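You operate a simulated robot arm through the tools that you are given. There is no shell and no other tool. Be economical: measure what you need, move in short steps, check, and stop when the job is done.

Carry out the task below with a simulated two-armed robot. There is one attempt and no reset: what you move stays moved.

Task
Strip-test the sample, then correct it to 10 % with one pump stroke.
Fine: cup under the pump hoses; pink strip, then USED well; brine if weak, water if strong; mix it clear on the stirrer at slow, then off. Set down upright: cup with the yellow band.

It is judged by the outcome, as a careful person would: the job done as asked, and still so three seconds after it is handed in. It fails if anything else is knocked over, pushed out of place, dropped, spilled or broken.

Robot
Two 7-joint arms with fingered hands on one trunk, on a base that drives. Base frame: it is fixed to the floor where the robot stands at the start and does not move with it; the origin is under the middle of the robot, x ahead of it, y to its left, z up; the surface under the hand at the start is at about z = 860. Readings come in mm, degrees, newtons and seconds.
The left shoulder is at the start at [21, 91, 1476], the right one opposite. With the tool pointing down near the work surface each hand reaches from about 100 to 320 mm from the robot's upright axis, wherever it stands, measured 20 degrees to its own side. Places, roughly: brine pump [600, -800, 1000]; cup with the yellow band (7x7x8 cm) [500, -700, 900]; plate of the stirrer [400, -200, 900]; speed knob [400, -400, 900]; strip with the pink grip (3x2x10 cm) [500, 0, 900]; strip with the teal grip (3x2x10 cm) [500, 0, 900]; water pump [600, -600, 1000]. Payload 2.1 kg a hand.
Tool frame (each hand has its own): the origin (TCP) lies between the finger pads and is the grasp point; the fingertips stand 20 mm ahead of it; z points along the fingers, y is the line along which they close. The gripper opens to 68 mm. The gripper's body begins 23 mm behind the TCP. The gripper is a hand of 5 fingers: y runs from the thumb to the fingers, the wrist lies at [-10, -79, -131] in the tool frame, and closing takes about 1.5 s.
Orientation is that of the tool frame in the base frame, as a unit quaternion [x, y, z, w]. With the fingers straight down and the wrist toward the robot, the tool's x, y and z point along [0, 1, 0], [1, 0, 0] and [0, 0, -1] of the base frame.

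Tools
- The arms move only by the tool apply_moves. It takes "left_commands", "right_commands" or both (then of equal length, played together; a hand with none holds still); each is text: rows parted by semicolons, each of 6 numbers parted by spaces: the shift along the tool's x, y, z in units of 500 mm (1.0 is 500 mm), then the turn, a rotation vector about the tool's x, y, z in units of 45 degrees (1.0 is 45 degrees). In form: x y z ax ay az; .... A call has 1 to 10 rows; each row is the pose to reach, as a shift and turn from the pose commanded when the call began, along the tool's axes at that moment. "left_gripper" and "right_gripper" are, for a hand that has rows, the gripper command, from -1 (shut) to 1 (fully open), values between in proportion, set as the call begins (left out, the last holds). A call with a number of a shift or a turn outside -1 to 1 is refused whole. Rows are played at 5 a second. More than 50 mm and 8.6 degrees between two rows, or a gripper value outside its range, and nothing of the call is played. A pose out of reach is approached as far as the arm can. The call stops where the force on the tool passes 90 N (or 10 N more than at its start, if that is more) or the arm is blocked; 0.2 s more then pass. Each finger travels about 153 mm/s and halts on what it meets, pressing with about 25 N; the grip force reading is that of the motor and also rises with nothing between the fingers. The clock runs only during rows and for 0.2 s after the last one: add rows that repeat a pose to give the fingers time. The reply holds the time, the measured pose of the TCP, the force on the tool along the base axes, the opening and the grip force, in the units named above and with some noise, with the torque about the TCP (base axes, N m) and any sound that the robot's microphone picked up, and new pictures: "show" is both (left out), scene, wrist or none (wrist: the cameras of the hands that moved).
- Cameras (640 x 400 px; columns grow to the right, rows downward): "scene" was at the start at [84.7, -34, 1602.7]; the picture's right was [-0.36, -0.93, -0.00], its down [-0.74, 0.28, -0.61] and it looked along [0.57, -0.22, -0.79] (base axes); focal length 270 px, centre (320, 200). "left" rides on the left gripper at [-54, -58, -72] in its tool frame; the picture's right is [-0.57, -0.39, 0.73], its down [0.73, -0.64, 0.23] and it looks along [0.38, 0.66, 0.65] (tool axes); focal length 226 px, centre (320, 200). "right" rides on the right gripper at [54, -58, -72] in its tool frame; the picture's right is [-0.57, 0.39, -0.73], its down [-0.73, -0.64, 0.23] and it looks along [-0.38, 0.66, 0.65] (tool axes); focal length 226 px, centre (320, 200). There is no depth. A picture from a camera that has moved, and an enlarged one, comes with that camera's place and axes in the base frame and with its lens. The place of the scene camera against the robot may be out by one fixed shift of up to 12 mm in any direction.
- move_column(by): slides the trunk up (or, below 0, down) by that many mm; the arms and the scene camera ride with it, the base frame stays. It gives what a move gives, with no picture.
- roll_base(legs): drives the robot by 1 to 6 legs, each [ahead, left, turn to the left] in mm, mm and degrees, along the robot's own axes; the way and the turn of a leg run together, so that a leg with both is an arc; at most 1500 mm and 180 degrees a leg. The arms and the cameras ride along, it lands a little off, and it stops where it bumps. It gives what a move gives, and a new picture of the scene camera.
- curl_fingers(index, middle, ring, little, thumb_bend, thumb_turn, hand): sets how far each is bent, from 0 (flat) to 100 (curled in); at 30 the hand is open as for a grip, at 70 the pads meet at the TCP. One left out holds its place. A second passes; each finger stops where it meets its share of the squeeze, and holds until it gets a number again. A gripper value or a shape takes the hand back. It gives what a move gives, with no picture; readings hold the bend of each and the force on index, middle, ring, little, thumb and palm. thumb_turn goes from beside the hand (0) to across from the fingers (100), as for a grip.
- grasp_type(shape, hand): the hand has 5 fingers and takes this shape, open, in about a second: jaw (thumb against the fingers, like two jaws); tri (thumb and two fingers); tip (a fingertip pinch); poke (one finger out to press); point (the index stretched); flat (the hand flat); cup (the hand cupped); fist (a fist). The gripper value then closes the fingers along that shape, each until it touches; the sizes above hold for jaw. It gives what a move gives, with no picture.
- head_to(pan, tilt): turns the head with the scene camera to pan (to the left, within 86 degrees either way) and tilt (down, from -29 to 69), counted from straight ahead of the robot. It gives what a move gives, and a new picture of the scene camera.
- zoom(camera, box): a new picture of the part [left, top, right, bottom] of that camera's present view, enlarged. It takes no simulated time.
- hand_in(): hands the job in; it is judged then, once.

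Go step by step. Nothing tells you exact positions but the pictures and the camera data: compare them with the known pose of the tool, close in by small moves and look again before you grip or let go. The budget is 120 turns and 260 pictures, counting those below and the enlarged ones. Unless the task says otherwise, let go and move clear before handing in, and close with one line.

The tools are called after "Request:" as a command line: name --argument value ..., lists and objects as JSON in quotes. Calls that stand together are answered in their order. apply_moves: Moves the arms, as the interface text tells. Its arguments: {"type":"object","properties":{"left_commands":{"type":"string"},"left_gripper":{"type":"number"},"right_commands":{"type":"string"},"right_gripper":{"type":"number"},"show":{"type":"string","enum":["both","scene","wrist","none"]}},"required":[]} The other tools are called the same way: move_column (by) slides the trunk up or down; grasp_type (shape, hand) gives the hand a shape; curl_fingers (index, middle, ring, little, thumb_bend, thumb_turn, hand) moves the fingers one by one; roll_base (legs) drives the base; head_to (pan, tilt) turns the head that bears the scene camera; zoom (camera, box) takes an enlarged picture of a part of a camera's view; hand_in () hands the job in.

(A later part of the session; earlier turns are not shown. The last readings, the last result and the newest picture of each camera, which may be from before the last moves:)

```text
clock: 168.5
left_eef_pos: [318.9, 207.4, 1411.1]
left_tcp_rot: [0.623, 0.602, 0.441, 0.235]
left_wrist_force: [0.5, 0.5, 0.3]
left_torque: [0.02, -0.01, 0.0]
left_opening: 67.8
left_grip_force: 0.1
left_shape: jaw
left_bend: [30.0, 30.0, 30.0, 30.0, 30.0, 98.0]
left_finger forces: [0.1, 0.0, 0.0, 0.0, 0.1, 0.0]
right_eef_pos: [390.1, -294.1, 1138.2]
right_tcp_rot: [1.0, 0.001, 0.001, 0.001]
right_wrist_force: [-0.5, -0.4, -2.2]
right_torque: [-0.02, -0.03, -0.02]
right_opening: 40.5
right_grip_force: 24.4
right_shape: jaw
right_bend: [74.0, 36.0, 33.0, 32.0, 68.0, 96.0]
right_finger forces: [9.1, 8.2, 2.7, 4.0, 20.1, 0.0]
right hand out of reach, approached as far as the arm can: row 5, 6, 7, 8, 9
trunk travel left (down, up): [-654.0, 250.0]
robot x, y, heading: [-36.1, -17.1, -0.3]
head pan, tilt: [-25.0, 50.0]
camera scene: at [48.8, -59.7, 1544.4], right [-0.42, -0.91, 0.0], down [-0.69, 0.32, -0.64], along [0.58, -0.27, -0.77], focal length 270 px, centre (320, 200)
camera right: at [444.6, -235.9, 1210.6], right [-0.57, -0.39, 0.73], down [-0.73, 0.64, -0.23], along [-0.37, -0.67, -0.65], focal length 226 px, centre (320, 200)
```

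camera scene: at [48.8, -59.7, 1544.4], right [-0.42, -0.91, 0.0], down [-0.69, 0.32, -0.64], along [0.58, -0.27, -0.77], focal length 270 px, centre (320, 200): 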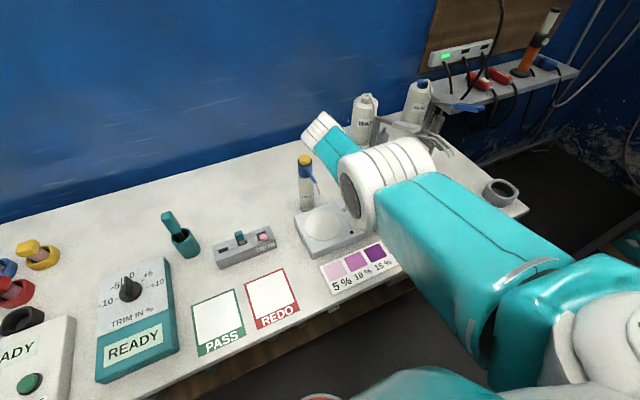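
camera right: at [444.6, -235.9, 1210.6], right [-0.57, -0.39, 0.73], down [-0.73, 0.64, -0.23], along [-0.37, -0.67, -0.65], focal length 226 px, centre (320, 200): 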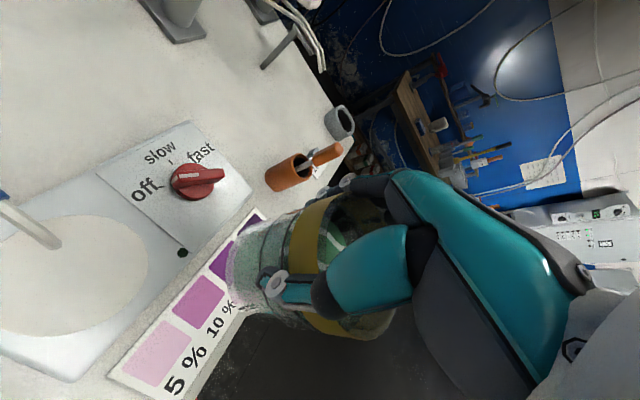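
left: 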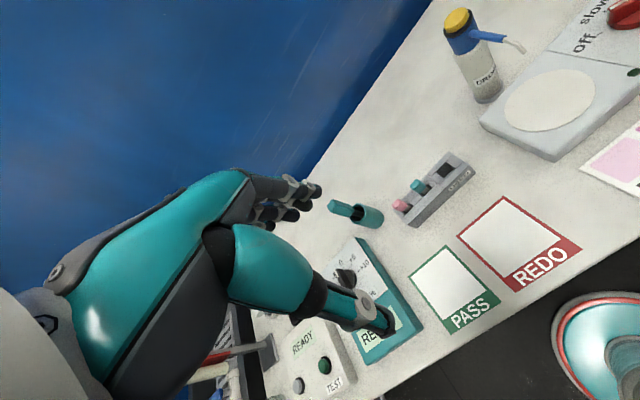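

The turn worked and the cup is steady. Plate centre is about (448,-244); I'll aim the cup slightly in front of it to stay clear of the nozzle, and lower partway to check.

Request:
roll_base --legs '[[51, 49, 0]]'

Request:
move_column --by -120

Request:
zoom --camera "right" --box '[0, 0, 640, 400]'

Request:
zoom --camera "scene" --box '[240, 100, 460, 280]'

```text
clock: 169.6
left_eef_pos: [372.9, 257.0, 1411.2]
left_tcp_rot: [0.623, 0.602, 0.441, 0.234]
left_wrist_force: [-0.3, -0.4, -0.1]
left_torque: [0.0, 0.02, 0.03]
left_opening: 67.8
left_grip_force: 0.0
left_shape: jaw
left_bend: [30.0, 30.0, 30.0, 30.0, 30.0, 98.0]
left_finger forces: [0.0, 0.0, 0.0, 0.0, 0.0, 0.1]
right_eef_pos: [441.5, -243.7, 1138.4]
right_tcp_rot: [1.0, 0.002, 0.0, 0.002]
right_wrist_force: [0.3, 0.1, -2.3]
right_torque: [0.03, -0.04, 0.03]
right_opening: 40.4
right_grip_force: 25.2
right_shape: jaw
right_bend: [74.0, 36.0, 33.0, 32.0, 68.0, 96.0]
right_finger forces: [9.0, 8.2, 2.9, 4.0, 20.2, 0.0]
trunk travel left (down, up): [-654.0, 250.0]
robot x, y, heading: [15.7, 32.2, 0.2]
head pan, tilt: [-25.0, 50.0]
camera scene: at [101.3, -8.4, 1544.4], right [-0.42, -0.91, 0.0], down [-0.69, 0.32, -0.64], along [0.58, -0.27, -0.77], focal length 270 px, centre (320, 200)
```

scene: 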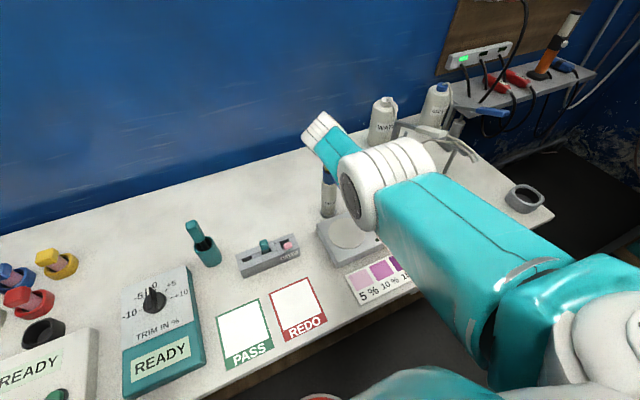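

```text
clock: 171.1
left_eef_pos: [372.0, 257.3, 1293.4]
left_tcp_rot: [0.623, 0.602, 0.442, 0.234]
left_wrist_force: [0.1, 0.8, -0.2]
left_torque: [-0.01, 0.0, 0.0]
left_opening: 67.5
left_grip_force: 0.1
left_shape: jaw
left_bend: [30.0, 30.0, 30.0, 30.0, 30.0, 98.0]
left_finger forces: [0.0, 0.0, 0.0, 0.0, 0.0, 0.0]
right_eef_pos: [442.0, -245.2, 1016.9]
right_tcp_rot: [1.0, 0.002, -0.001, 0.002]
right_wrist_force: [0.5, 0.0, -1.7]
right_torque: [-0.01, -0.02, -0.02]
right_opening: 40.1
right_grip_force: 25.4
right_shape: jaw
right_bend: [74.0, 36.0, 33.0, 32.0, 68.0, 96.0]
right_finger forces: [9.0, 8.1, 2.9, 4.0, 20.2, 0.0]
trunk travel left (down, up): [-534.0, 370.0]
robot x, y, heading: [13.9, 30.2, 0.1]
head pan, tilt: [-25.0, 50.0]
```

```text
1.00 times, centred on (320, 200) of right (not enlarged: the box is as wide or as high as the picture)
camera zoom: at [497.2, -186.3, 1090.2], right [-0.56, -0.39, 0.73], down [-0.73, 0.64, -0.23], along [-0.38, -0.67, -0.64], focal length 226 px, centre (320, 200)
```

zoom: 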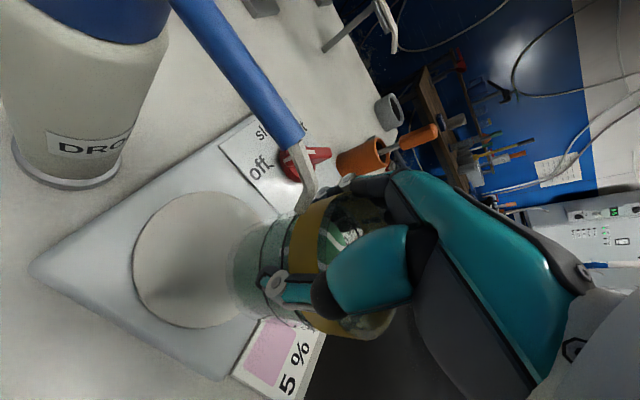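

```text
2.22 times, centred on (350, 190) of scene
camera zoom: at [105.5, -9.3, 1424.3], right [-0.42, -0.91, 0.0], down [-0.69, 0.32, -0.64], along [0.58, -0.27, -0.77], focal length 600 px, centre (253, 222)
```

zoom: 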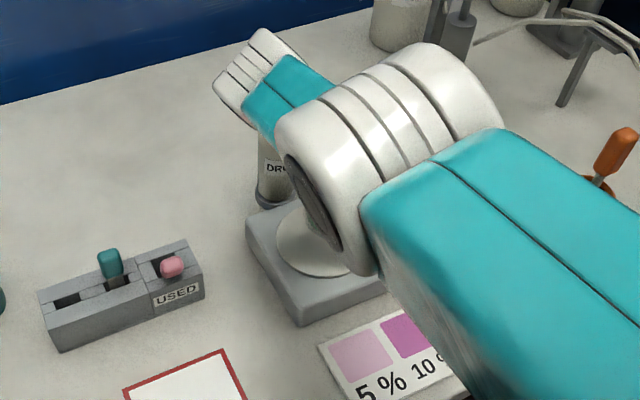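

The nozzle tip is right beside the hand's back edge, at about (463,-253,1020). I'll back 15 mm toward the robot to clear it, then lower.

Request:
roll_base --legs '[[-16, 0, 0]]'

Request:
move_column --by -52

Request:
zoom --camera "right" --box '[0, 0, 640, 400]'

Request:
head_to --pan -50 --tilt 50

```text
clock: 171.8
left_eef_pos: [355.2, 257.7, 1292.6]
left_tcp_rot: [0.622, 0.602, 0.442, 0.235]
left_wrist_force: [-0.5, -0.1, 0.1]
left_torque: [0.05, 0.03, -0.05]
left_opening: 67.6
left_grip_force: 0.0
left_shape: jaw
left_bend: [30.0, 30.0, 30.0, 30.0, 30.0, 98.0]
left_finger forces: [0.1, 0.1, 0.0, 0.0, 0.1, 0.1]
right_eef_pos: [425.4, -244.9, 1017.1]
right_tcp_rot: [1.0, 0.002, 0.0, 0.002]
right_wrist_force: [0.5, 0.0, -1.7]
right_torque: [0.02, -0.02, -0.02]
right_opening: 40.4
right_grip_force: 24.9
right_shape: jaw
right_bend: [74.0, 36.0, 33.0, 32.0, 68.0, 96.0]
right_finger forces: [9.0, 8.1, 2.8, 4.0, 20.1, 0.0]
trunk travel left (down, up): [-534.0, 370.0]
robot x, y, heading: [-1.2, 28.7, 0.1]
head pan, tilt: [-25.0, 50.0]
camera scene: at [88.6, -9.3, 1424.3], right [-0.42, -0.91, 0.0], down [-0.69, 0.32, -0.64], along [0.58, -0.27, -0.77], focal length 270 px, centre (320, 200)
```

scene: 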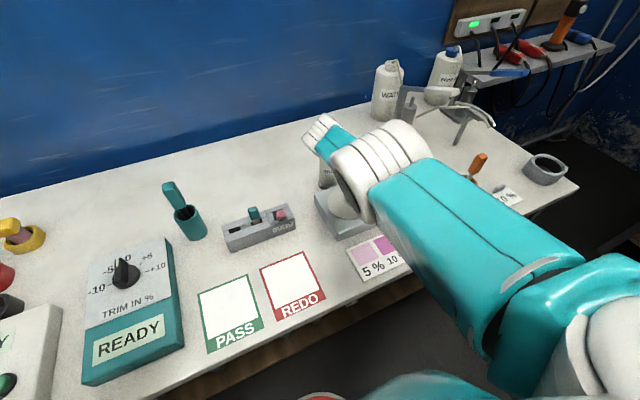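

```text
clock: 172.8
left_eef_pos: [355.6, 256.7, 1240.5]
left_tcp_rot: [0.623, 0.601, 0.442, 0.236]
left_wrist_force: [0.9, -0.1, -0.4]
left_torque: [-0.01, 0.01, 0.01]
left_opening: 67.8
left_grip_force: 0.0
left_shape: jaw
left_bend: [30.0, 30.0, 30.0, 30.0, 30.0, 98.0]
left_finger forces: [0.0, 0.0, 0.0, 0.0, 0.0, 0.1]
right_eef_pos: [428.0, -245.2, 964.5]
right_tcp_rot: [1.0, 0.001, -0.003, 0.002]
right_wrist_force: [-0.9, -0.1, 4.0]
right_torque: [-0.1, -0.02, -0.02]
right_opening: 40.2
right_grip_force: 25.2
right_shape: jaw
right_bend: [74.0, 36.0, 33.0, 32.0, 68.0, 96.0]
right_finger forces: [8.8, 8.3, 3.2, 4.2, 20.6, 0.1]
trunk travel left (down, up): [-482.0, 422.0]
robot x, y, heading: [3.1, 32.2, 0.2]
head pan, tilt: [-25.0, 50.0]
```

```text
1.00 times, centred on (320, 200) of right (not enlarged: the box is as wide or as high as the picture)
camera zoom: at [482.7, -186.2, 1035.7], right [-0.56, -0.39, 0.73], down [-0.74, 0.64, -0.23], along [-0.38, -0.67, -0.64], focal length 226 px, centre (320, 200)
```

zoom: 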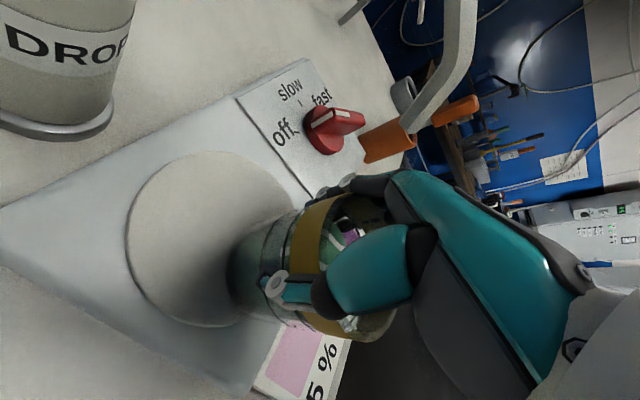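

```text
clock: 173.7
left_eef_pos: [355.2, 257.4, 1240.7]
left_tcp_rot: [0.623, 0.602, 0.441, 0.235]
left_wrist_force: [0.0, -1.2, -1.0]
left_torque: [0.02, 0.01, -0.02]
left_opening: 67.6
left_grip_force: 0.1
left_shape: jaw
left_bend: [30.0, 30.0, 30.0, 30.0, 30.0, 98.0]
left_finger forces: [0.0, 0.1, 0.0, 0.0, 0.0, 0.1]
right_eef_pos: [427.0, -244.7, 963.1]
right_tcp_rot: [1.0, 0.0, -0.003, 0.002]
right_wrist_force: [0.2, 0.5, 3.9]
right_torque: [-0.14, -0.04, 0.03]
right_opening: 40.3
right_grip_force: 25.2
right_shape: jaw
right_bend: [74.0, 36.0, 33.0, 32.0, 68.0, 96.0]
right_finger forces: [9.3, 8.5, 3.2, 4.0, 20.6, 0.0]
trunk travel left (down, up): [-482.0, 422.0]
robot x, y, heading: [0.6, 31.7, -0.1]
head pan, tilt: [-50.0, 50.0]
camera scene: at [72.6, -35.3, 1372.1], right [-0.77, -0.64, 0.0], down [-0.49, 0.59, -0.64], along [0.41, -0.49, -0.77], focal length 270 px, centre (320, 200)
```

scene: 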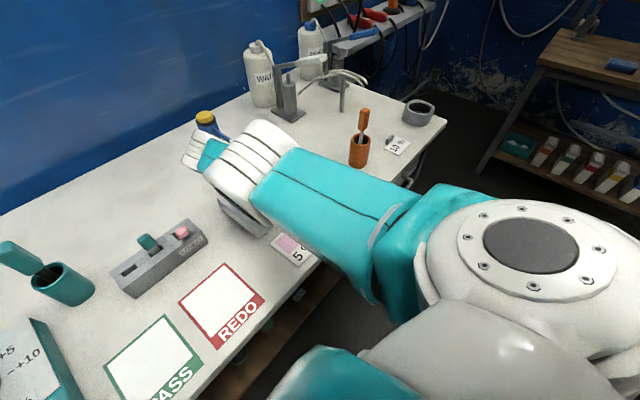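

The cup is touching the stirrer plate (upward force appeared). I'll open the fingers wide to release it.

Request:
curl_fingers --hand "right" --index 12 --middle 12 --ring 12 --little 12 --thumb_bend 12

Request:
zoom --camera "right" --box '[60, 60, 460, 400]'

```text
clock: 174.7
left_eef_pos: [355.4, 258.4, 1239.5]
left_tcp_rot: [0.622, 0.602, 0.442, 0.235]
left_wrist_force: [0.2, 0.2, 0.3]
left_torque: [0.0, -0.02, 0.01]
left_opening: 67.8
left_grip_force: 0.2
left_shape: jaw
left_bend: [30.0, 30.0, 30.0, 30.0, 30.0, 98.0]
left_finger forces: [0.0, 0.1, 0.0, 0.0, 0.1, 0.0]
right_eef_pos: [427.0, -245.3, 963.7]
right_tcp_rot: [1.0, 0.0, -0.003, 0.002]
right_wrist_force: [0.1, -0.1, -0.1]
right_torque: [0.0, 0.02, 0.0]
right_opening: 87.6
right_grip_force: 0.1
right_shape: fingers
right_bend: [12.0, 12.0, 12.0, 12.0, 12.0, 100.0]
right_finger forces: [0.1, 0.0, 0.0, 0.0, 0.0, 0.1]
trunk travel left (down, up): [-482.0, 422.0]
robot x, y, heading: [-1.4, 33.8, -0.1]
head pan, tilt: [-50.0, 50.0]
```

```text
1.18 times, centred on (260, 230) of right
camera zoom: at [482.6, -186.3, 1035.2], right [-0.56, -0.39, 0.73], down [-0.74, 0.64, -0.23], along [-0.38, -0.67, -0.64], focal length 266 px, centre (391, 165)
```

zoom: 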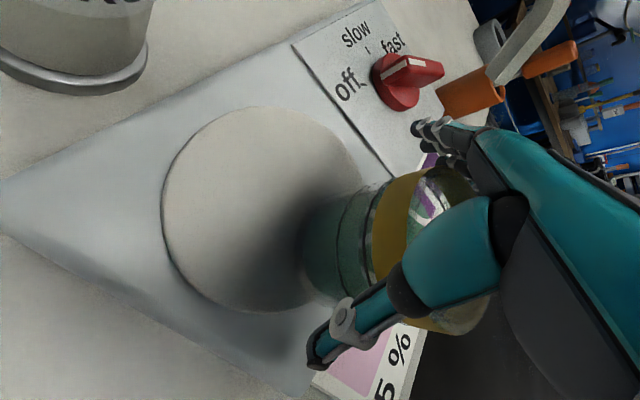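

The cup stands near the front edge of the plate, about 30 mm short of centre. I'll lift the hand off, come down in front of the cup, and nudge it back to the middle.

Request:
move_column --by 90

Request:
roll_base --legs '[[-75, 38, 0]]'

Request:
head_to --pan -25 --tilt 55

Request:
zoom --camera "right" --box '[0, 0, 640, 400]'

```text
clock: 175.9
left_eef_pos: [354.8, 257.3, 1330.6]
left_tcp_rot: [0.623, 0.601, 0.441, 0.235]
left_wrist_force: [-0.3, -1.0, -1.0]
left_torque: [0.01, 0.02, 0.0]
left_opening: 67.9
left_grip_force: 0.0
left_shape: jaw
left_bend: [30.0, 30.0, 30.0, 30.0, 30.0, 98.0]
left_finger forces: [0.1, 0.0, 0.0, 0.0, 0.0, 0.0]
right_eef_pos: [426.4, -244.9, 1055.0]
right_tcp_rot: [1.0, 0.001, -0.002, 0.001]
right_wrist_force: [0.0, -0.8, -0.6]
right_torque: [0.02, 0.01, 0.0]
right_opening: 87.9
right_grip_force: 0.1
right_shape: fingers
right_bend: [12.0, 12.0, 12.0, 12.0, 12.0, 100.0]
right_finger forces: [0.0, 0.1, 0.0, 0.0, 0.0, 0.0]
trunk travel left (down, up): [-572.0, 332.0]
robot x, y, heading: [-2.5, 28.0, -0.2]
head pan, tilt: [-50.0, 50.0]
```

```text
clock: 177.0
left_eef_pos: [279.5, 296.1, 1330.5]
left_tcp_rot: [0.622, 0.602, 0.442, 0.235]
left_wrist_force: [-0.2, 0.5, -0.3]
left_torque: [0.05, -0.03, 0.01]
left_opening: 67.9
left_grip_force: 0.0
left_shape: jaw
left_bend: [30.0, 30.0, 30.0, 30.0, 30.0, 98.0]
left_finger forces: [0.1, 0.1, 0.0, 0.0, 0.0, 0.1]
right_eef_pos: [349.1, -206.5, 1055.1]
right_tcp_rot: [1.0, 0.002, -0.001, 0.001]
right_wrist_force: [-0.2, 0.5, 0.7]
right_torque: [0.0, 0.02, -0.05]
right_opening: 87.7
right_grip_force: 0.1
right_shape: fingers
right_bend: [12.0, 12.0, 12.0, 12.0, 12.0, 100.0]
right_finger forces: [0.0, 0.0, 0.1, 0.1, 0.1, 0.0]
trunk travel left (down, up): [-572.0, 332.0]
robot x, y, heading: [-76.7, 69.1, 0.1]
head pan, tilt: [-50.0, 50.0]
camera scene: at [-9.3, 2.2, 1462.4], right [-0.77, -0.64, 0.0], down [-0.49, 0.59, -0.64], along [0.41, -0.49, -0.77], focal length 270 px, centre (320, 200)
```

scene: 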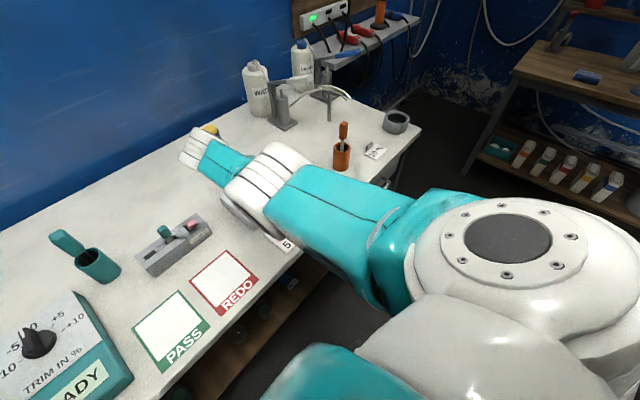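

```text
clock: 177.9
left_eef_pos: [279.7, 294.5, 1329.7]
left_tcp_rot: [0.622, 0.602, 0.442, 0.235]
left_wrist_force: [-0.3, -0.8, -0.4]
left_torque: [0.01, 0.0, -0.01]
left_opening: 67.9
left_grip_force: 0.0
left_shape: jaw
left_bend: [30.0, 30.0, 30.0, 30.0, 30.0, 98.0]
left_finger forces: [0.1, 0.0, 0.1, 0.1, 0.1, 0.0]
right_eef_pos: [351.1, -206.4, 1055.2]
right_tcp_rot: [1.0, 0.002, -0.002, 0.001]
right_wrist_force: [0.0, 0.1, -0.3]
right_torque: [0.03, 0.02, 0.0]
right_opening: 88.0
right_grip_force: 0.1
right_shape: fingers
right_bend: [12.0, 12.0, 12.0, 12.0, 12.0, 100.0]
right_finger forces: [0.0, 0.0, 0.0, 0.0, 0.0, 0.0]
trunk travel left (down, up): [-572.0, 332.0]
robot x, y, heading: [-74.1, 69.2, 0.2]
head pan, tilt: [-25.0, 55.0]
camera scene: at [7.6, 30.1, 1455.8], right [-0.42, -0.91, 0.0], down [-0.74, 0.35, -0.57], along [0.52, -0.24, -0.82], focal length 270 px, centre (320, 200)
```

scene: 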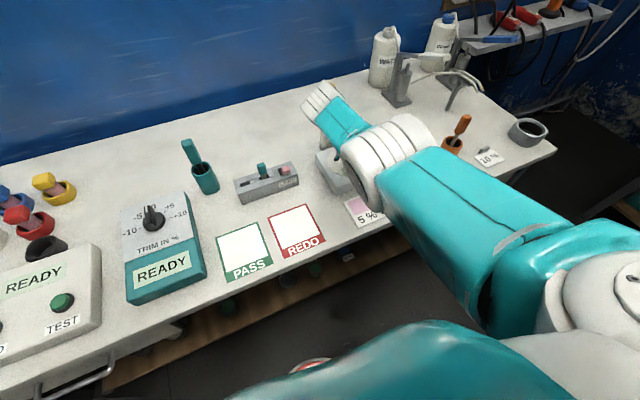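

```text
1.00 times, centred on (320, 200) of right (not enlarged: the box is as wide or as high as the picture)
camera zoom: at [406.2, -148.4, 1127.9], right [-0.56, -0.39, 0.73], down [-0.74, 0.64, -0.23], along [-0.38, -0.67, -0.64], focal length 226 px, centre (320, 200)
```

zoom: 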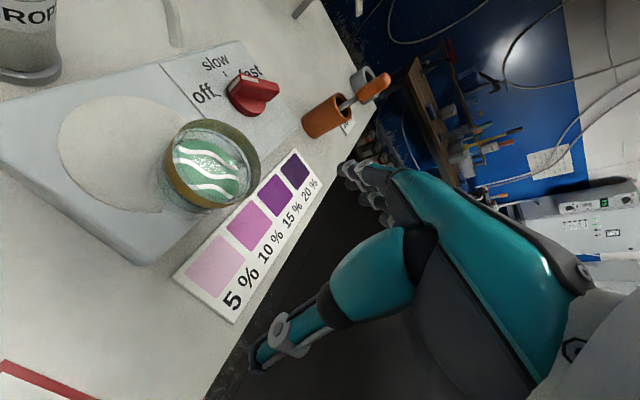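

The cup sits about 50 mm in front of and 15 mm right of the plate centre. I'll lower the index finger just in front of it for the push.

Request:
roll_base --legs '[[-18, -5, 0]]'

Request:
move_column --by -112

Request:
zoom --camera "right" --box '[0, 0, 500, 350]'

```text
clock: 178.7
left_eef_pos: [259.2, 289.0, 1331.2]
left_tcp_rot: [0.622, 0.602, 0.443, 0.234]
left_wrist_force: [-1.1, 0.2, 0.0]
left_torque: [0.0, -0.03, 0.01]
left_opening: 67.8
left_grip_force: 0.0
left_shape: jaw
left_bend: [30.0, 30.0, 30.0, 30.0, 30.0, 98.0]
left_finger forces: [0.0, 0.0, 0.0, 0.0, 0.0, 0.0]
right_eef_pos: [331.7, -210.5, 1054.8]
right_tcp_rot: [1.0, 0.001, 0.0, 0.0]
right_wrist_force: [0.9, -0.2, 0.0]
right_torque: [0.03, -0.01, 0.0]
right_opening: 88.1
right_grip_force: 0.2
right_shape: fingers
right_bend: [12.0, 12.0, 12.0, 12.0, 12.0, 100.0]
right_finger forces: [0.1, 0.0, 0.0, 0.0, 0.1, 0.0]
trunk travel left (down, up): [-572.0, 332.0]
robot x, y, heading: [-94.7, 62.1, 0.2]
head pan, tilt: [-25.0, 55.0]
camera scene: at [-11.6, 24.9, 1455.9], right [-0.42, -0.91, 0.0], down [-0.74, 0.35, -0.57], along [0.52, -0.24, -0.82], focal length 270 px, centre (320, 200)
```

scene: 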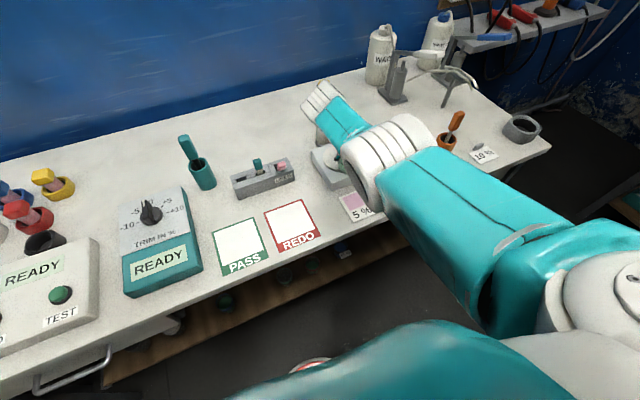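

```text
clock: 180.1
left_eef_pos: [262.5, 289.7, 1218.1]
left_tcp_rot: [0.622, 0.602, 0.442, 0.234]
left_wrist_force: [0.8, -0.4, 0.0]
left_torque: [0.01, 0.01, -0.02]
left_opening: 67.8
left_grip_force: 0.0
left_shape: jaw
left_bend: [30.0, 30.0, 30.0, 30.0, 30.0, 98.0]
left_finger forces: [0.0, 0.0, 0.1, 0.1, 0.0, 0.1]
right_eef_pos: [333.5, -212.6, 943.9]
right_tcp_rot: [1.0, 0.002, -0.001, 0.001]
right_wrist_force: [0.3, -0.2, -0.4]
right_torque: [-0.05, 0.03, 0.03]
right_opening: 88.1
right_grip_force: 0.1
right_shape: fingers
right_bend: [12.0, 12.0, 12.0, 12.0, 12.0, 100.0]
right_finger forces: [0.0, 0.1, 0.1, 0.1, 0.0, 0.0]
trunk travel left (down, up): [-460.0, 444.0]
robot x, y, heading: [-96.8, 61.2, 0.1]
head pan, tilt: [-25.0, 55.0]
```

```text
1.14 times, centred on (250, 175) of right
camera zoom: at [388.1, -153.3, 1016.1], right [-0.56, -0.39, 0.73], down [-0.74, 0.64, -0.23], along [-0.38, -0.67, -0.64], focal length 258 px, centre (400, 229)
```

zoom: 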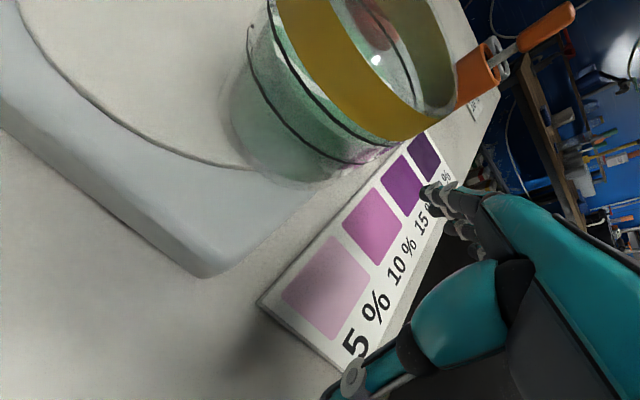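

The index finger is in front of the cup. I'll push forward gently and check.

Request:
roll_base --legs '[[40, 6, 0]]'

Request:
zoom --camera "right" --box '[0, 0, 500, 350]'

```text
clock: 181.0
left_eef_pos: [302.0, 296.2, 1217.9]
left_tcp_rot: [0.622, 0.603, 0.442, 0.235]
left_wrist_force: [0.0, 0.3, 0.0]
left_torque: [-0.01, -0.01, 0.0]
left_opening: 67.5
left_grip_force: 0.0
left_shape: jaw
left_bend: [30.0, 30.0, 30.0, 30.0, 30.0, 98.0]
left_finger forces: [0.1, 0.0, 0.1, 0.0, 0.0, 0.0]
right_eef_pos: [374.4, -206.2, 942.7]
right_tcp_rot: [1.0, 0.0, -0.002, 0.0]
right_wrist_force: [0.6, 0.7, 0.0]
right_torque: [0.0, -0.02, -0.01]
right_opening: 88.1
right_grip_force: 0.2
right_shape: fingers
right_bend: [12.0, 12.0, 12.0, 12.0, 12.0, 100.0]
right_finger forces: [0.0, 0.0, 0.0, 0.1, 0.0, 0.0]
trunk travel left (down, up): [-460.0, 444.0]
robot x, y, heading: [-57.4, 66.5, 0.3]
head pan, tilt: [-25.0, 55.0]
camera scene: at [37.7, 31.3, 1343.4], right [-0.42, -0.91, 0.0], down [-0.74, 0.35, -0.57], along [0.52, -0.24, -0.82], focal length 270 px, centre (320, 200)
```

scene: 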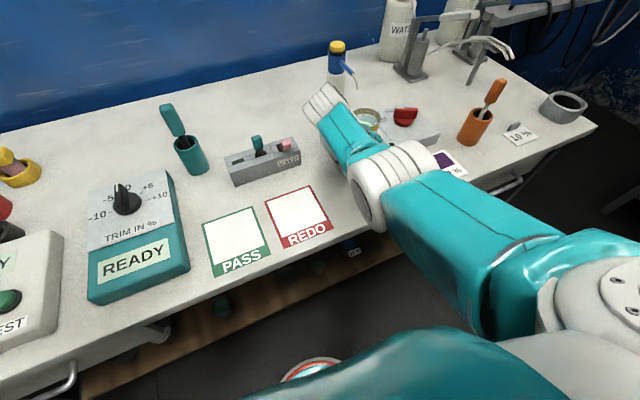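

```text
1.14 times, centred on (250, 175) of right
camera zoom: at [428.4, -147.3, 1015.7], right [-0.56, -0.39, 0.73], down [-0.74, 0.64, -0.23], along [-0.38, -0.67, -0.64], focal length 258 px, centre (400, 229)
```

zoom: 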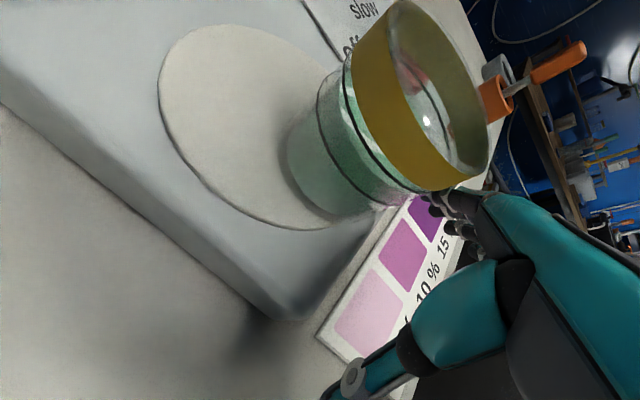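

Request:
roll_base --legs '[[28, 4, 0]]'

Request:
zoom --camera "right" --box '[0, 0, 500, 350]'

```text
clock: 181.8
left_eef_pos: [330.3, 300.0, 1217.7]
left_tcp_rot: [0.622, 0.602, 0.441, 0.235]
left_wrist_force: [-0.4, 0.7, 0.4]
left_torque: [-0.01, 0.01, -0.01]
left_opening: 68.0
left_grip_force: 0.1
left_shape: jaw
left_bend: [30.0, 30.0, 30.0, 30.0, 30.0, 98.0]
left_finger forces: [0.0, 0.0, 0.1, 0.0, 0.0, 0.0]
right_eef_pos: [400.9, -201.4, 942.7]
right_tcp_rot: [1.0, 0.002, -0.002, 0.001]
right_wrist_force: [0.1, -0.4, -0.2]
right_torque: [0.02, -0.01, 0.01]
right_opening: 87.8
right_grip_force: 0.1
right_shape: fingers
right_bend: [12.0, 12.0, 12.0, 12.0, 12.0, 100.0]
right_finger forces: [0.0, 0.0, 0.0, 0.0, 0.1, 0.0]
trunk travel left (down, up): [-460.0, 444.0]
robot x, y, heading: [-26.7, 72.4, 0.0]
head pan, tilt: [-25.0, 55.0]
camera scene: at [66.1, 35.4, 1343.4], right [-0.42, -0.91, 0.0], down [-0.74, 0.34, -0.57], along [0.52, -0.24, -0.82], focal length 270 px, centre (320, 200)
```

scene: 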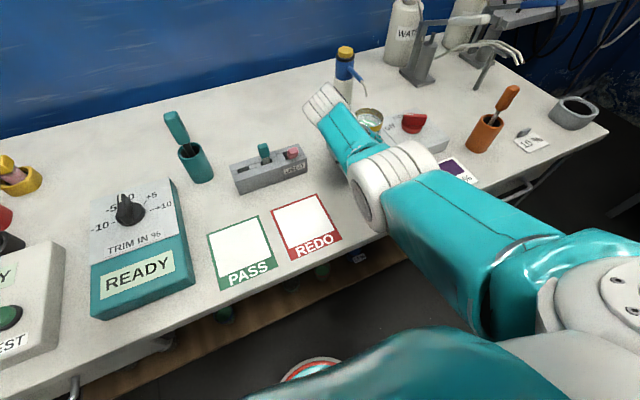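

```text
1.14 times, centred on (250, 175) of right
camera zoom: at [456.8, -143.0, 1015.8], right [-0.56, -0.39, 0.73], down [-0.74, 0.64, -0.23], along [-0.38, -0.67, -0.64], focal length 258 px, centre (400, 229)
```

zoom: 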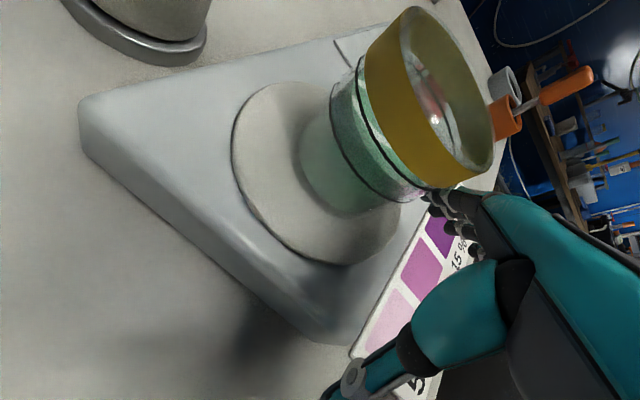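

Request:
roll_base --legs '[[19, 5, 0]]'

Request:
zoom --camera "right" --box '[0, 0, 500, 350]'

```text
clock: 182.6
left_eef_pos: [349.1, 304.7, 1219.4]
left_tcp_rot: [0.622, 0.602, 0.442, 0.234]
left_wrist_force: [0.0, 0.5, 0.0]
left_torque: [0.04, -0.01, 0.02]
left_opening: 67.7
left_grip_force: 0.1
left_shape: jaw
left_bend: [30.0, 30.0, 30.0, 30.0, 30.0, 98.0]
left_finger forces: [0.1, 0.1, 0.0, 0.1, 0.0, 0.0]
right_eef_pos: [420.9, -197.4, 943.1]
right_tcp_rot: [1.0, 0.002, -0.001, 0.002]
right_wrist_force: [0.7, -0.2, 0.4]
right_torque: [0.0, -0.03, 0.02]
right_opening: 87.7
right_grip_force: 0.0
right_shape: fingers
right_bend: [12.0, 12.0, 12.0, 12.0, 12.0, 100.0]
right_finger forces: [0.0, 0.1, 0.0, 0.0, 0.0, 0.1]
trunk travel left (down, up): [-460.0, 444.0]
robot x, y, heading: [-9.5, 72.7, 0.3]
head pan, tilt: [-25.0, 55.0]
camera scene: at [85.2, 40.5, 1343.4], right [-0.42, -0.91, 0.0], down [-0.74, 0.34, -0.57], along [0.52, -0.24, -0.82], focal length 270 px, centre (320, 200)
```

scene: 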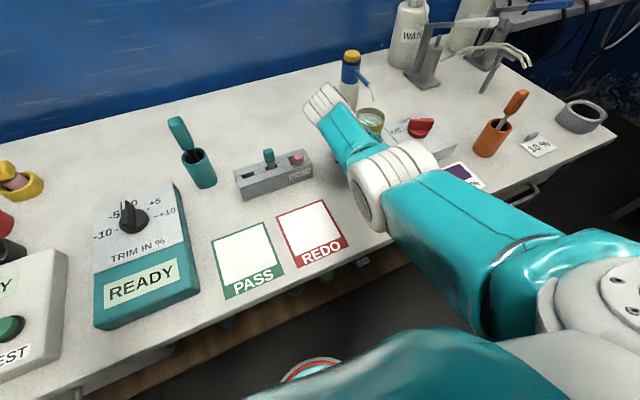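

```text
1.14 times, centred on (250, 175) of right
camera zoom: at [476.0, -138.0, 1015.8], right [-0.56, -0.39, 0.73], down [-0.74, 0.64, -0.23], along [-0.38, -0.67, -0.64], focal length 258 px, centre (400, 229)
```

zoom: 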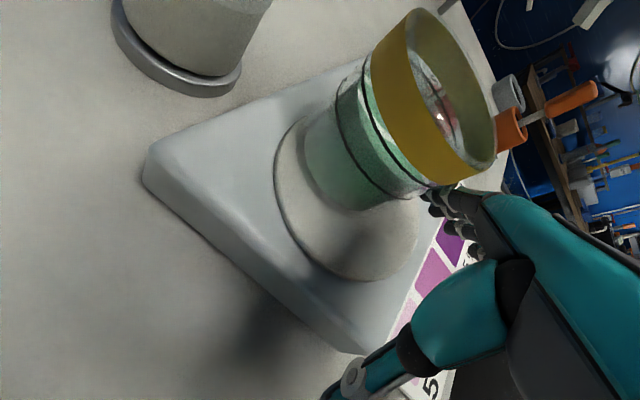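

The cup is now about 25 mm right of the plate centre. I'll lift, come down with the fingers on its right side, and nudge it left.

Request:
move_column --by 80

Request:
roll_base --legs '[[-12, 0, 0], [0, -66, 0], [18, 0, 0]]'

Request:
zoom --camera "right" --box '[60, 60, 460, 360]'

```text
clock: 183.8
left_eef_pos: [349.5, 303.9, 1297.3]
left_tcp_rot: [0.622, 0.602, 0.441, 0.235]
left_wrist_force: [-0.1, -0.5, -0.9]
left_torque: [-0.01, -0.02, -0.03]
left_opening: 68.0
left_grip_force: 0.0
left_shape: jaw
left_bend: [30.0, 30.0, 30.0, 30.0, 30.0, 98.0]
left_finger forces: [0.0, 0.1, 0.0, 0.1, 0.0, 0.0]
right_eef_pos: [420.3, -196.9, 1023.1]
right_tcp_rot: [1.0, 0.002, -0.001, 0.001]
right_wrist_force: [-0.3, -0.1, 0.3]
right_torque: [0.01, 0.03, 0.01]
right_opening: 88.1
right_grip_force: 0.1
right_shape: fingers
right_bend: [12.0, 12.0, 12.0, 12.0, 12.0, 100.0]
right_finger forces: [0.0, 0.1, 0.0, 0.0, 0.0, 0.1]
trunk travel left (down, up): [-540.0, 364.0]
robot x, y, heading: [-6.2, 79.4, 0.1]
head pan, tilt: [-25.0, 55.0]
```

```text
clock: 185.5
left_eef_pos: [357.1, 241.3, 1298.6]
left_tcp_rot: [0.622, 0.602, 0.442, 0.234]
left_wrist_force: [-1.1, -0.2, 0.1]
left_torque: [0.06, 0.01, -0.01]
left_opening: 67.8
left_grip_force: 0.1
left_shape: jaw
left_bend: [30.0, 30.0, 30.0, 30.0, 30.0, 98.0]
left_finger forces: [0.1, 0.0, 0.0, 0.1, 0.0, 0.0]
right_eef_pos: [428.5, -260.5, 1023.2]
right_tcp_rot: [1.0, 0.002, -0.002, 0.001]
right_wrist_force: [-0.6, 0.3, -0.5]
right_torque: [-0.04, 0.0, -0.03]
right_opening: 88.1
right_grip_force: 0.0
right_shape: fingers
right_bend: [12.0, 12.0, 12.0, 12.0, 12.0, 100.0]
right_finger forces: [0.1, 0.0, 0.0, 0.0, 0.0, 0.0]
trunk travel left (down, up): [-540.0, 364.0]
robot x, y, heading: [-2.4, 10.8, -0.2]
head pan, tilt: [-25.0, 55.0]
camera scene: at [86.4, -23.9, 1423.7], right [-0.42, -0.91, 0.0], down [-0.74, 0.34, -0.57], along [0.52, -0.24, -0.82], focal length 270 px, centre (320, 200)
```

scene: 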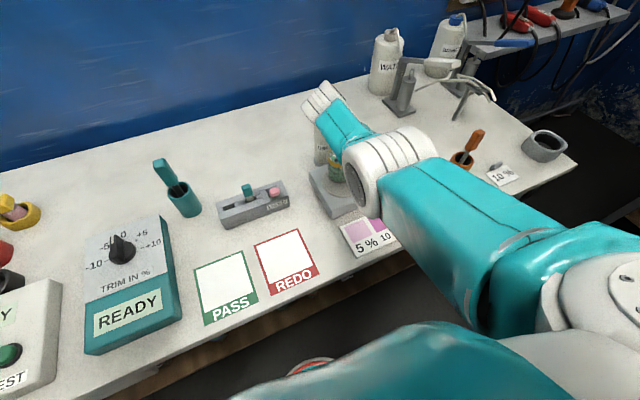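

```text
1.33 times, centred on (260, 210) of right
camera zoom: at [483.0, -202.2, 1095.5], right [-0.56, -0.39, 0.73], down [-0.74, 0.64, -0.23], along [-0.38, -0.67, -0.64], focal length 301 px, centre (400, 187)
```

zoom: 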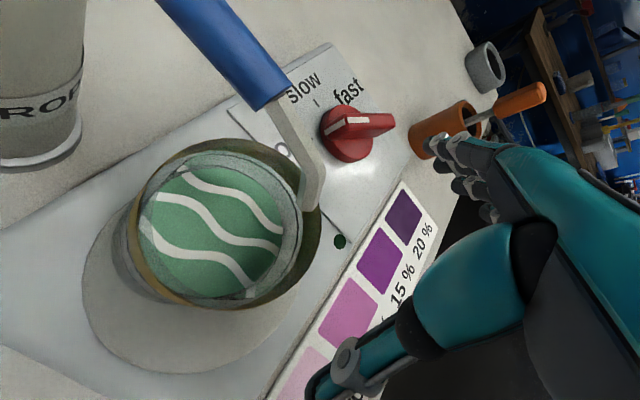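

The cup is now well on the plate, within about 15 mm of centre. Next is the knob at about (449,-373), pointing to off: I'll move over it, take a fingertip pinch and turn the hand across the bar.

Request:
roll_base --legs '[[-5, -112, 0], [26, 0, 0]]'

Request:
grasp_type --hand "right" --shape "tip"

Request:
apply_moves --right_commands "0 0 0 0 0 -0.17;0 0 0 0 0 -0.34;0 0 0 0 0 -0.51;0 0 0 0 0 -0.67;0 0 0 0 0 -0.67" --show "none"

Request:
apply_moves --right_commands "0 0 0 0 0 -0.17;0 0 0 0 0 -0.34;0 0 0 0 0 -0.51;0 0 0 0 0 -0.667;0 0 0 0 0 -0.667" --show "wrist"

```text
clock: 187.1
left_eef_pos: [378.0, 129.6, 1297.2]
left_tcp_rot: [0.623, 0.602, 0.441, 0.234]
left_wrist_force: [0.2, -0.2, -0.6]
left_torque: [0.0, 0.0, -0.01]
left_opening: 67.9
left_grip_force: 0.0
left_shape: jaw
left_bend: [30.0, 30.0, 30.0, 30.0, 30.0, 98.0]
left_finger forces: [0.0, 0.1, 0.0, 0.1, 0.0, 0.0]
right_eef_pos: [448.5, -372.1, 1023.3]
right_tcp_rot: [1.0, 0.002, -0.002, 0.001]
right_wrist_force: [-0.2, -0.6, 0.5]
right_torque: [0.0, -0.03, 0.01]
right_opening: 88.2
right_grip_force: 0.1
right_shape: fingers
right_bend: [12.0, 12.0, 12.0, 12.0, 12.0, 100.0]
right_finger forces: [0.0, 0.0, 0.1, 0.0, 0.0, 0.1]
trunk travel left (down, up): [-540.0, 364.0]
robot x, y, heading: [21.3, -97.4, -0.1]
head pan, tilt: [-25.0, 55.0]
camera scene: at [107.5, -134.7, 1423.7], right [-0.42, -0.91, 0.0], down [-0.74, 0.35, -0.57], along [0.52, -0.24, -0.82], focal length 270 px, centre (320, 200)
```

scene: 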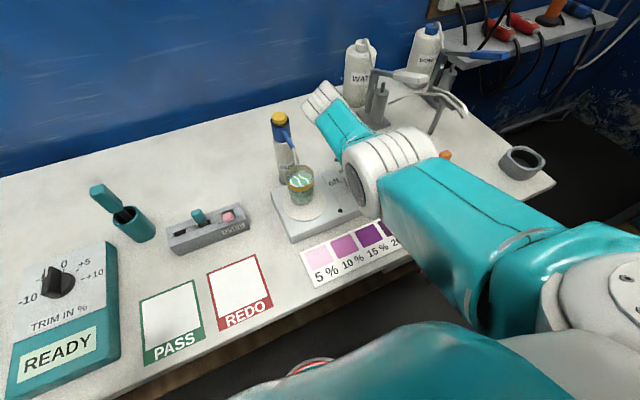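

```text
clock: 188.0
left_eef_pos: [378.0, 129.2, 1299.4]
left_tcp_rot: [0.624, 0.601, 0.441, 0.236]
left_wrist_force: [0.0, -1.0, -0.1]
left_torque: [-0.02, -0.01, 0.0]
left_opening: 68.1
left_grip_force: 0.1
left_shape: jaw
left_bend: [30.0, 30.0, 30.0, 30.0, 30.0, 98.0]
left_finger forces: [0.1, 0.0, 0.0, 0.1, 0.0, 0.1]
right_eef_pos: [446.7, -371.0, 1024.7]
right_tcp_rot: [1.0, 0.001, -0.002, 0.001]
right_wrist_force: [-1.2, -0.1, -0.5]
right_torque: [-0.01, 0.0, -0.01]
right_opening: 68.5
right_grip_force: 0.0
right_shape: tip
right_bend: [30.0, 98.0, 99.0, 99.0, 30.0, 98.0]
right_finger forces: [0.0, 0.0, 0.0, 0.1, 0.1, 0.1]
trunk travel left (down, up): [-540.0, 364.0]
robot x, y, heading: [19.2, -99.4, -0.1]
head pan, tilt: [-25.0, 55.0]
```

```text
clock: 189.2
left_eef_pos: [377.6, 128.4, 1298.0]
left_tcp_rot: [0.623, 0.602, 0.441, 0.235]
left_wrist_force: [0.5, 0.5, 0.5]
left_torque: [-0.03, 0.01, 0.0]
left_opening: 67.8
left_grip_force: 0.0
left_shape: jaw
left_bend: [30.0, 30.0, 30.0, 30.0, 30.0, 98.0]
left_finger forces: [0.1, 0.1, 0.0, 0.1, 0.0, 0.1]
right_eef_pos: [448.6, -372.6, 1023.6]
right_tcp_rot: [0.965, 0.262, -0.002, 0.0]
right_wrist_force: [0.0, 0.6, 0.1]
right_torque: [-0.02, -0.01, -0.02]
right_opening: 67.8
right_grip_force: 0.1
right_shape: tip
right_bend: [30.0, 98.0, 99.0, 99.0, 30.0, 98.0]
right_finger forces: [0.1, 0.0, 0.0, 0.0, 0.1, 0.1]
trunk travel left (down, up): [-540.0, 364.0]
robot x, y, heading: [20.0, -95.6, -0.0]
head pan, tilt: [-25.0, 55.0]
```

```text
clock: 190.4
left_eef_pos: [376.6, 130.2, 1299.0]
left_tcp_rot: [0.623, 0.602, 0.441, 0.235]
left_wrist_force: [0.1, 0.2, 0.1]
left_torque: [0.03, 0.0, -0.02]
left_opening: 67.8
left_grip_force: 0.0
left_shape: jaw
left_bend: [30.0, 30.0, 30.0, 30.0, 30.0, 98.0]
left_finger forces: [0.0, 0.1, 0.0, 0.0, 0.0, 0.0]
right_eef_pos: [448.4, -372.2, 1022.5]
right_tcp_rot: [0.864, 0.503, -0.002, 0.0]
right_wrist_force: [-0.7, 0.2, 0.1]
right_torque: [0.01, 0.01, 0.03]
right_opening: 68.0
right_grip_force: 0.1
right_shape: tip
right_bend: [30.0, 98.0, 99.0, 99.0, 30.0, 98.0]
right_finger forces: [0.0, 0.0, 0.0, 0.0, 0.1, 0.0]
trunk travel left (down, up): [-540.0, 364.0]
robot x, y, heading: [18.0, -95.6, -0.2]
head pan, tilt: [-25.0, 55.0]
camera right: at [424.9, -296.2, 1096.4], right [0.06, -0.68, 0.73], down [-0.92, -0.32, -0.23], along [0.39, -0.66, -0.65], focal length 226 px, centre (320, 200)
```

right: 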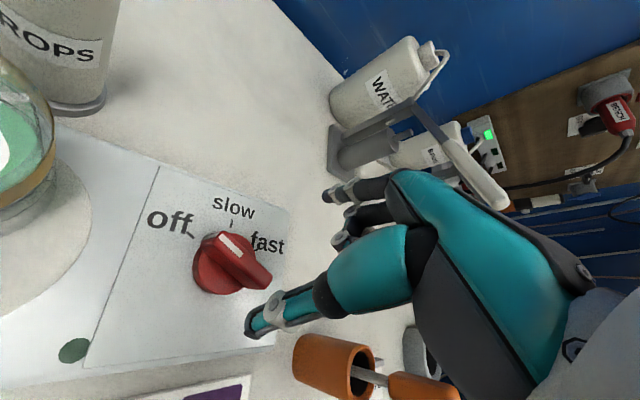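

The bar is at the off position with its centre at about (443,-382). I'll centre over it and lower to just above.

Request:
apply_moves --right_commands "-0.022 0.001 0 0 0 0;-0.022 0.001 0.05 0 0 0;-0.022 0.001 0.1 0 0 0;-0.022 0.001 0.13 0 0 0;-0.022 0.001 0.152 0 0 0;-0.022 0.001 0.152 0 0 0" --show "wrist"

```text
clock: 191.8
left_eef_pos: [377.1, 129.7, 1297.4]
left_tcp_rot: [0.623, 0.601, 0.441, 0.235]
left_wrist_force: [0.6, 0.2, 0.0]
left_torque: [-0.02, 0.02, 0.02]
left_opening: 67.7
left_grip_force: 0.0
left_shape: jaw
left_bend: [30.0, 30.0, 30.0, 30.0, 30.0, 98.0]
left_finger forces: [0.0, 0.0, 0.0, 0.1, 0.0, 0.0]
right_eef_pos: [442.3, -380.9, 946.9]
right_tcp_rot: [0.865, 0.503, -0.002, -0.001]
right_wrist_force: [-0.7, -0.1, -0.6]
right_torque: [0.0, 0.0, 0.0]
right_opening: 68.1
right_grip_force: 0.0
right_shape: tip
right_bend: [30.0, 98.0, 99.0, 99.0, 30.0, 98.0]
right_finger forces: [0.1, 0.1, 0.0, 0.1, 0.1, 0.1]
trunk travel left (down, up): [-540.0, 364.0]
robot x, y, heading: [20.0, -96.3, 0.2]
head pan, tilt: [-25.0, 55.0]
camera right: at [419.8, -304.9, 1019.8], right [0.06, -0.68, 0.73], down [-0.92, -0.32, -0.23], along [0.39, -0.66, -0.65], focal length 226 px, centre (320, 200)
```

right: 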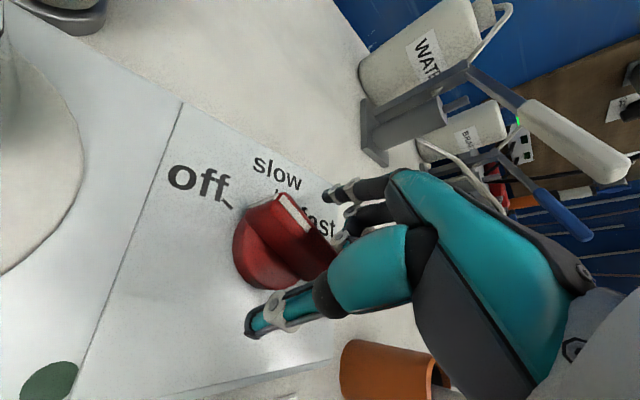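

The bar sits between thumb and index. I'll lower 8 mm, pinch, and turn it 60° clockwise to slow.

Request:
apply_moves --right_commands "0 0 0.008 0 0 0;0 0 0.016 0 0 0;0 0 0.016 0 0 0" --show "none"

Request:
apply_moves --right_commands "0 0 0 0 0 0;0 0 0 0 0 0;0 0 0 0 0 0;0 0 0 0 0 0;0 0 0 0 0 0;0 0 0 0 0 0;0 0 0 0 0 0" --right_gripper -1 --show "none"

Request:
apply_moves --right_commands "0 0 0 0 0 0.15;0 0 0 0 0 0.3;0 0 0 0 0 0.45;0 0 0 0 0 0.6;0 0 0 0 0 0.75;0 0 0 0 0 0.9;0 0 0 0 0 0.9" --show "wrist"

```text
clock: 192.6
left_eef_pos: [376.5, 130.0, 1298.3]
left_tcp_rot: [0.623, 0.601, 0.441, 0.235]
left_wrist_force: [-0.5, -0.8, 0.0]
left_torque: [-0.04, -0.01, -0.01]
left_opening: 67.8
left_grip_force: 0.1
left_shape: jaw
left_bend: [30.0, 30.0, 30.0, 30.0, 30.0, 98.0]
left_finger forces: [0.0, 0.1, 0.1, 0.1, 0.0, 0.1]
right_eef_pos: [442.8, -382.1, 939.4]
right_tcp_rot: [0.865, 0.502, -0.001, 0.0]
right_wrist_force: [0.7, -0.5, 3.3]
right_torque: [-0.06, -0.01, -0.02]
right_opening: 68.2
right_grip_force: 0.1
right_shape: tip
right_bend: [30.0, 98.0, 99.0, 99.0, 30.0, 98.0]
right_finger forces: [0.1, 3.3, 0.0, 0.0, 0.1, 0.0]
trunk travel left (down, up): [-540.0, 364.0]
robot x, y, heading: [16.5, -97.6, -0.0]
head pan, tilt: [-25.0, 55.0]
```

```text
clock: 194.2
left_eef_pos: [377.3, 129.8, 1298.3]
left_tcp_rot: [0.622, 0.602, 0.442, 0.235]
left_wrist_force: [-0.3, -0.9, 0.4]
left_torque: [0.03, 0.02, 0.0]
left_opening: 67.8
left_grip_force: 0.1
left_shape: jaw
left_bend: [30.0, 30.0, 30.0, 30.0, 30.0, 98.0]
left_finger forces: [0.0, 0.0, 0.1, 0.0, 0.0, 0.1]
right_eef_pos: [441.7, -381.1, 940.0]
right_tcp_rot: [0.865, 0.502, -0.003, 0.0]
right_wrist_force: [-2.2, 0.9, 0.0]
right_torque: [-0.04, 0.06, 0.01]
right_opening: 11.5
right_grip_force: 25.1
right_shape: tip
right_bend: [73.0, 99.0, 100.0, 100.0, 74.0, 100.0]
right_finger forces: [17.7, 5.9, 0.0, 0.0, 21.9, 0.0]
trunk travel left (down, up): [-540.0, 364.0]
robot x, y, heading: [18.9, -97.5, 0.2]
head pan, tilt: [-25.0, 55.0]
```

```text
clock: 195.8
left_eef_pos: [379.5, 130.1, 1296.3]
left_tcp_rot: [0.623, 0.602, 0.441, 0.234]
left_wrist_force: [0.8, 0.0, -0.2]
left_torque: [0.02, 0.03, 0.0]
left_opening: 67.5
left_grip_force: 0.1
left_shape: jaw
left_bend: [30.0, 30.0, 30.0, 30.0, 30.0, 98.0]
left_finger forces: [0.0, 0.0, 0.0, 0.0, 0.1, 0.0]
right_eef_pos: [434.3, -381.4, 942.3]
right_tcp_rot: [0.985, 0.171, -0.003, 0.0]
right_wrist_force: [7.7, 7.7, -18.7]
right_torque: [-0.01, 0.11, 0.08]
right_opening: 10.2
right_grip_force: 25.2
right_shape: tip
right_bend: [74.0, 100.0, 100.0, 100.0, 75.0, 90.0]
right_finger forces: [13.6, 0.1, 0.0, 0.0, 23.1, 0.0]
right hand out of reach, approached as far as the arm can: row 5, 6, 7
trunk travel left (down, up): [-540.0, 364.0]
robot x, y, heading: [17.6, -96.8, -0.1]
head pan, tilt: [-25.0, 55.0]
camera right: at [466.2, -309.0, 1014.5], right [-0.4, -0.55, 0.73], down [-0.91, 0.35, -0.22], along [-0.14, -0.75, -0.64], focal length 226 px, centre (320, 200)
```

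right: 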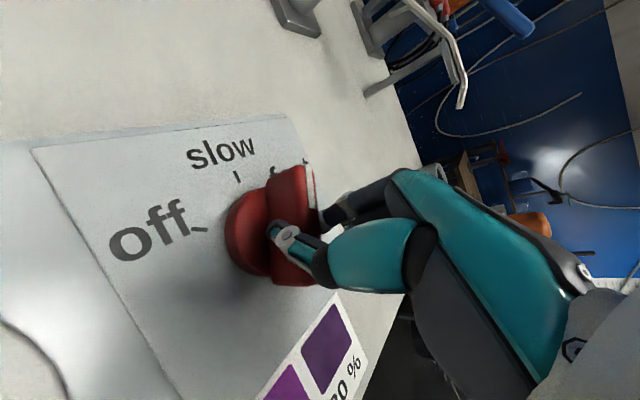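

Request:
zoom --camera "right" --box '[160, 110, 400, 300]'

Request:
zoom --camera "scene" --box '[240, 90, 460, 270]'

```text
2.11 times, centred on (280, 205) of right
camera zoom: at [466.2, -309.0, 1014.5], right [-0.4, -0.55, 0.73], down [-0.91, 0.35, -0.22], along [-0.14, -0.75, -0.64], focal length 476 px, centre (404, 190)
```

zoom: 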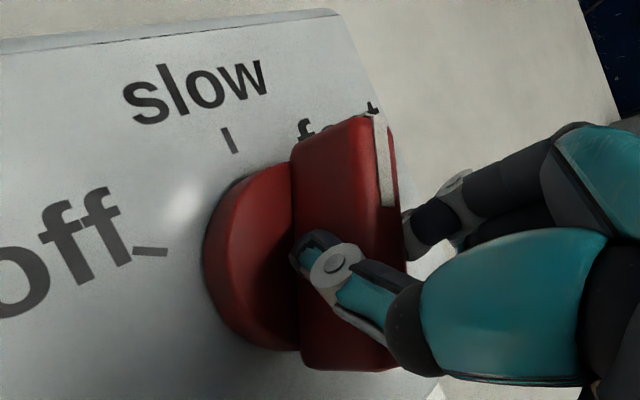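

```text
2.22 times, centred on (350, 180) of scene
camera zoom: at [109.1, -134.6, 1423.4], right [-0.42, -0.91, 0.0], down [-0.74, 0.35, -0.57], along [0.52, -0.24, -0.82], focal length 600 px, centre (253, 244)
```

zoom: 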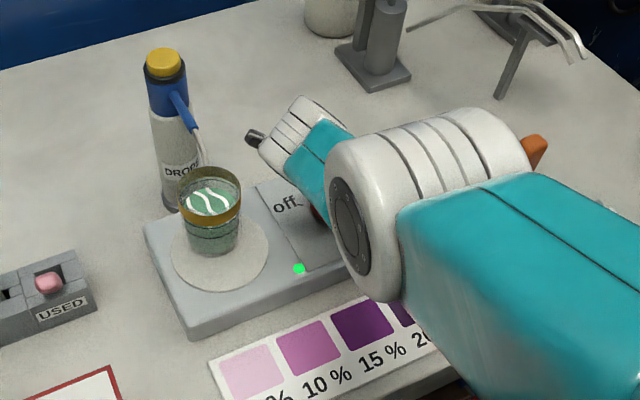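

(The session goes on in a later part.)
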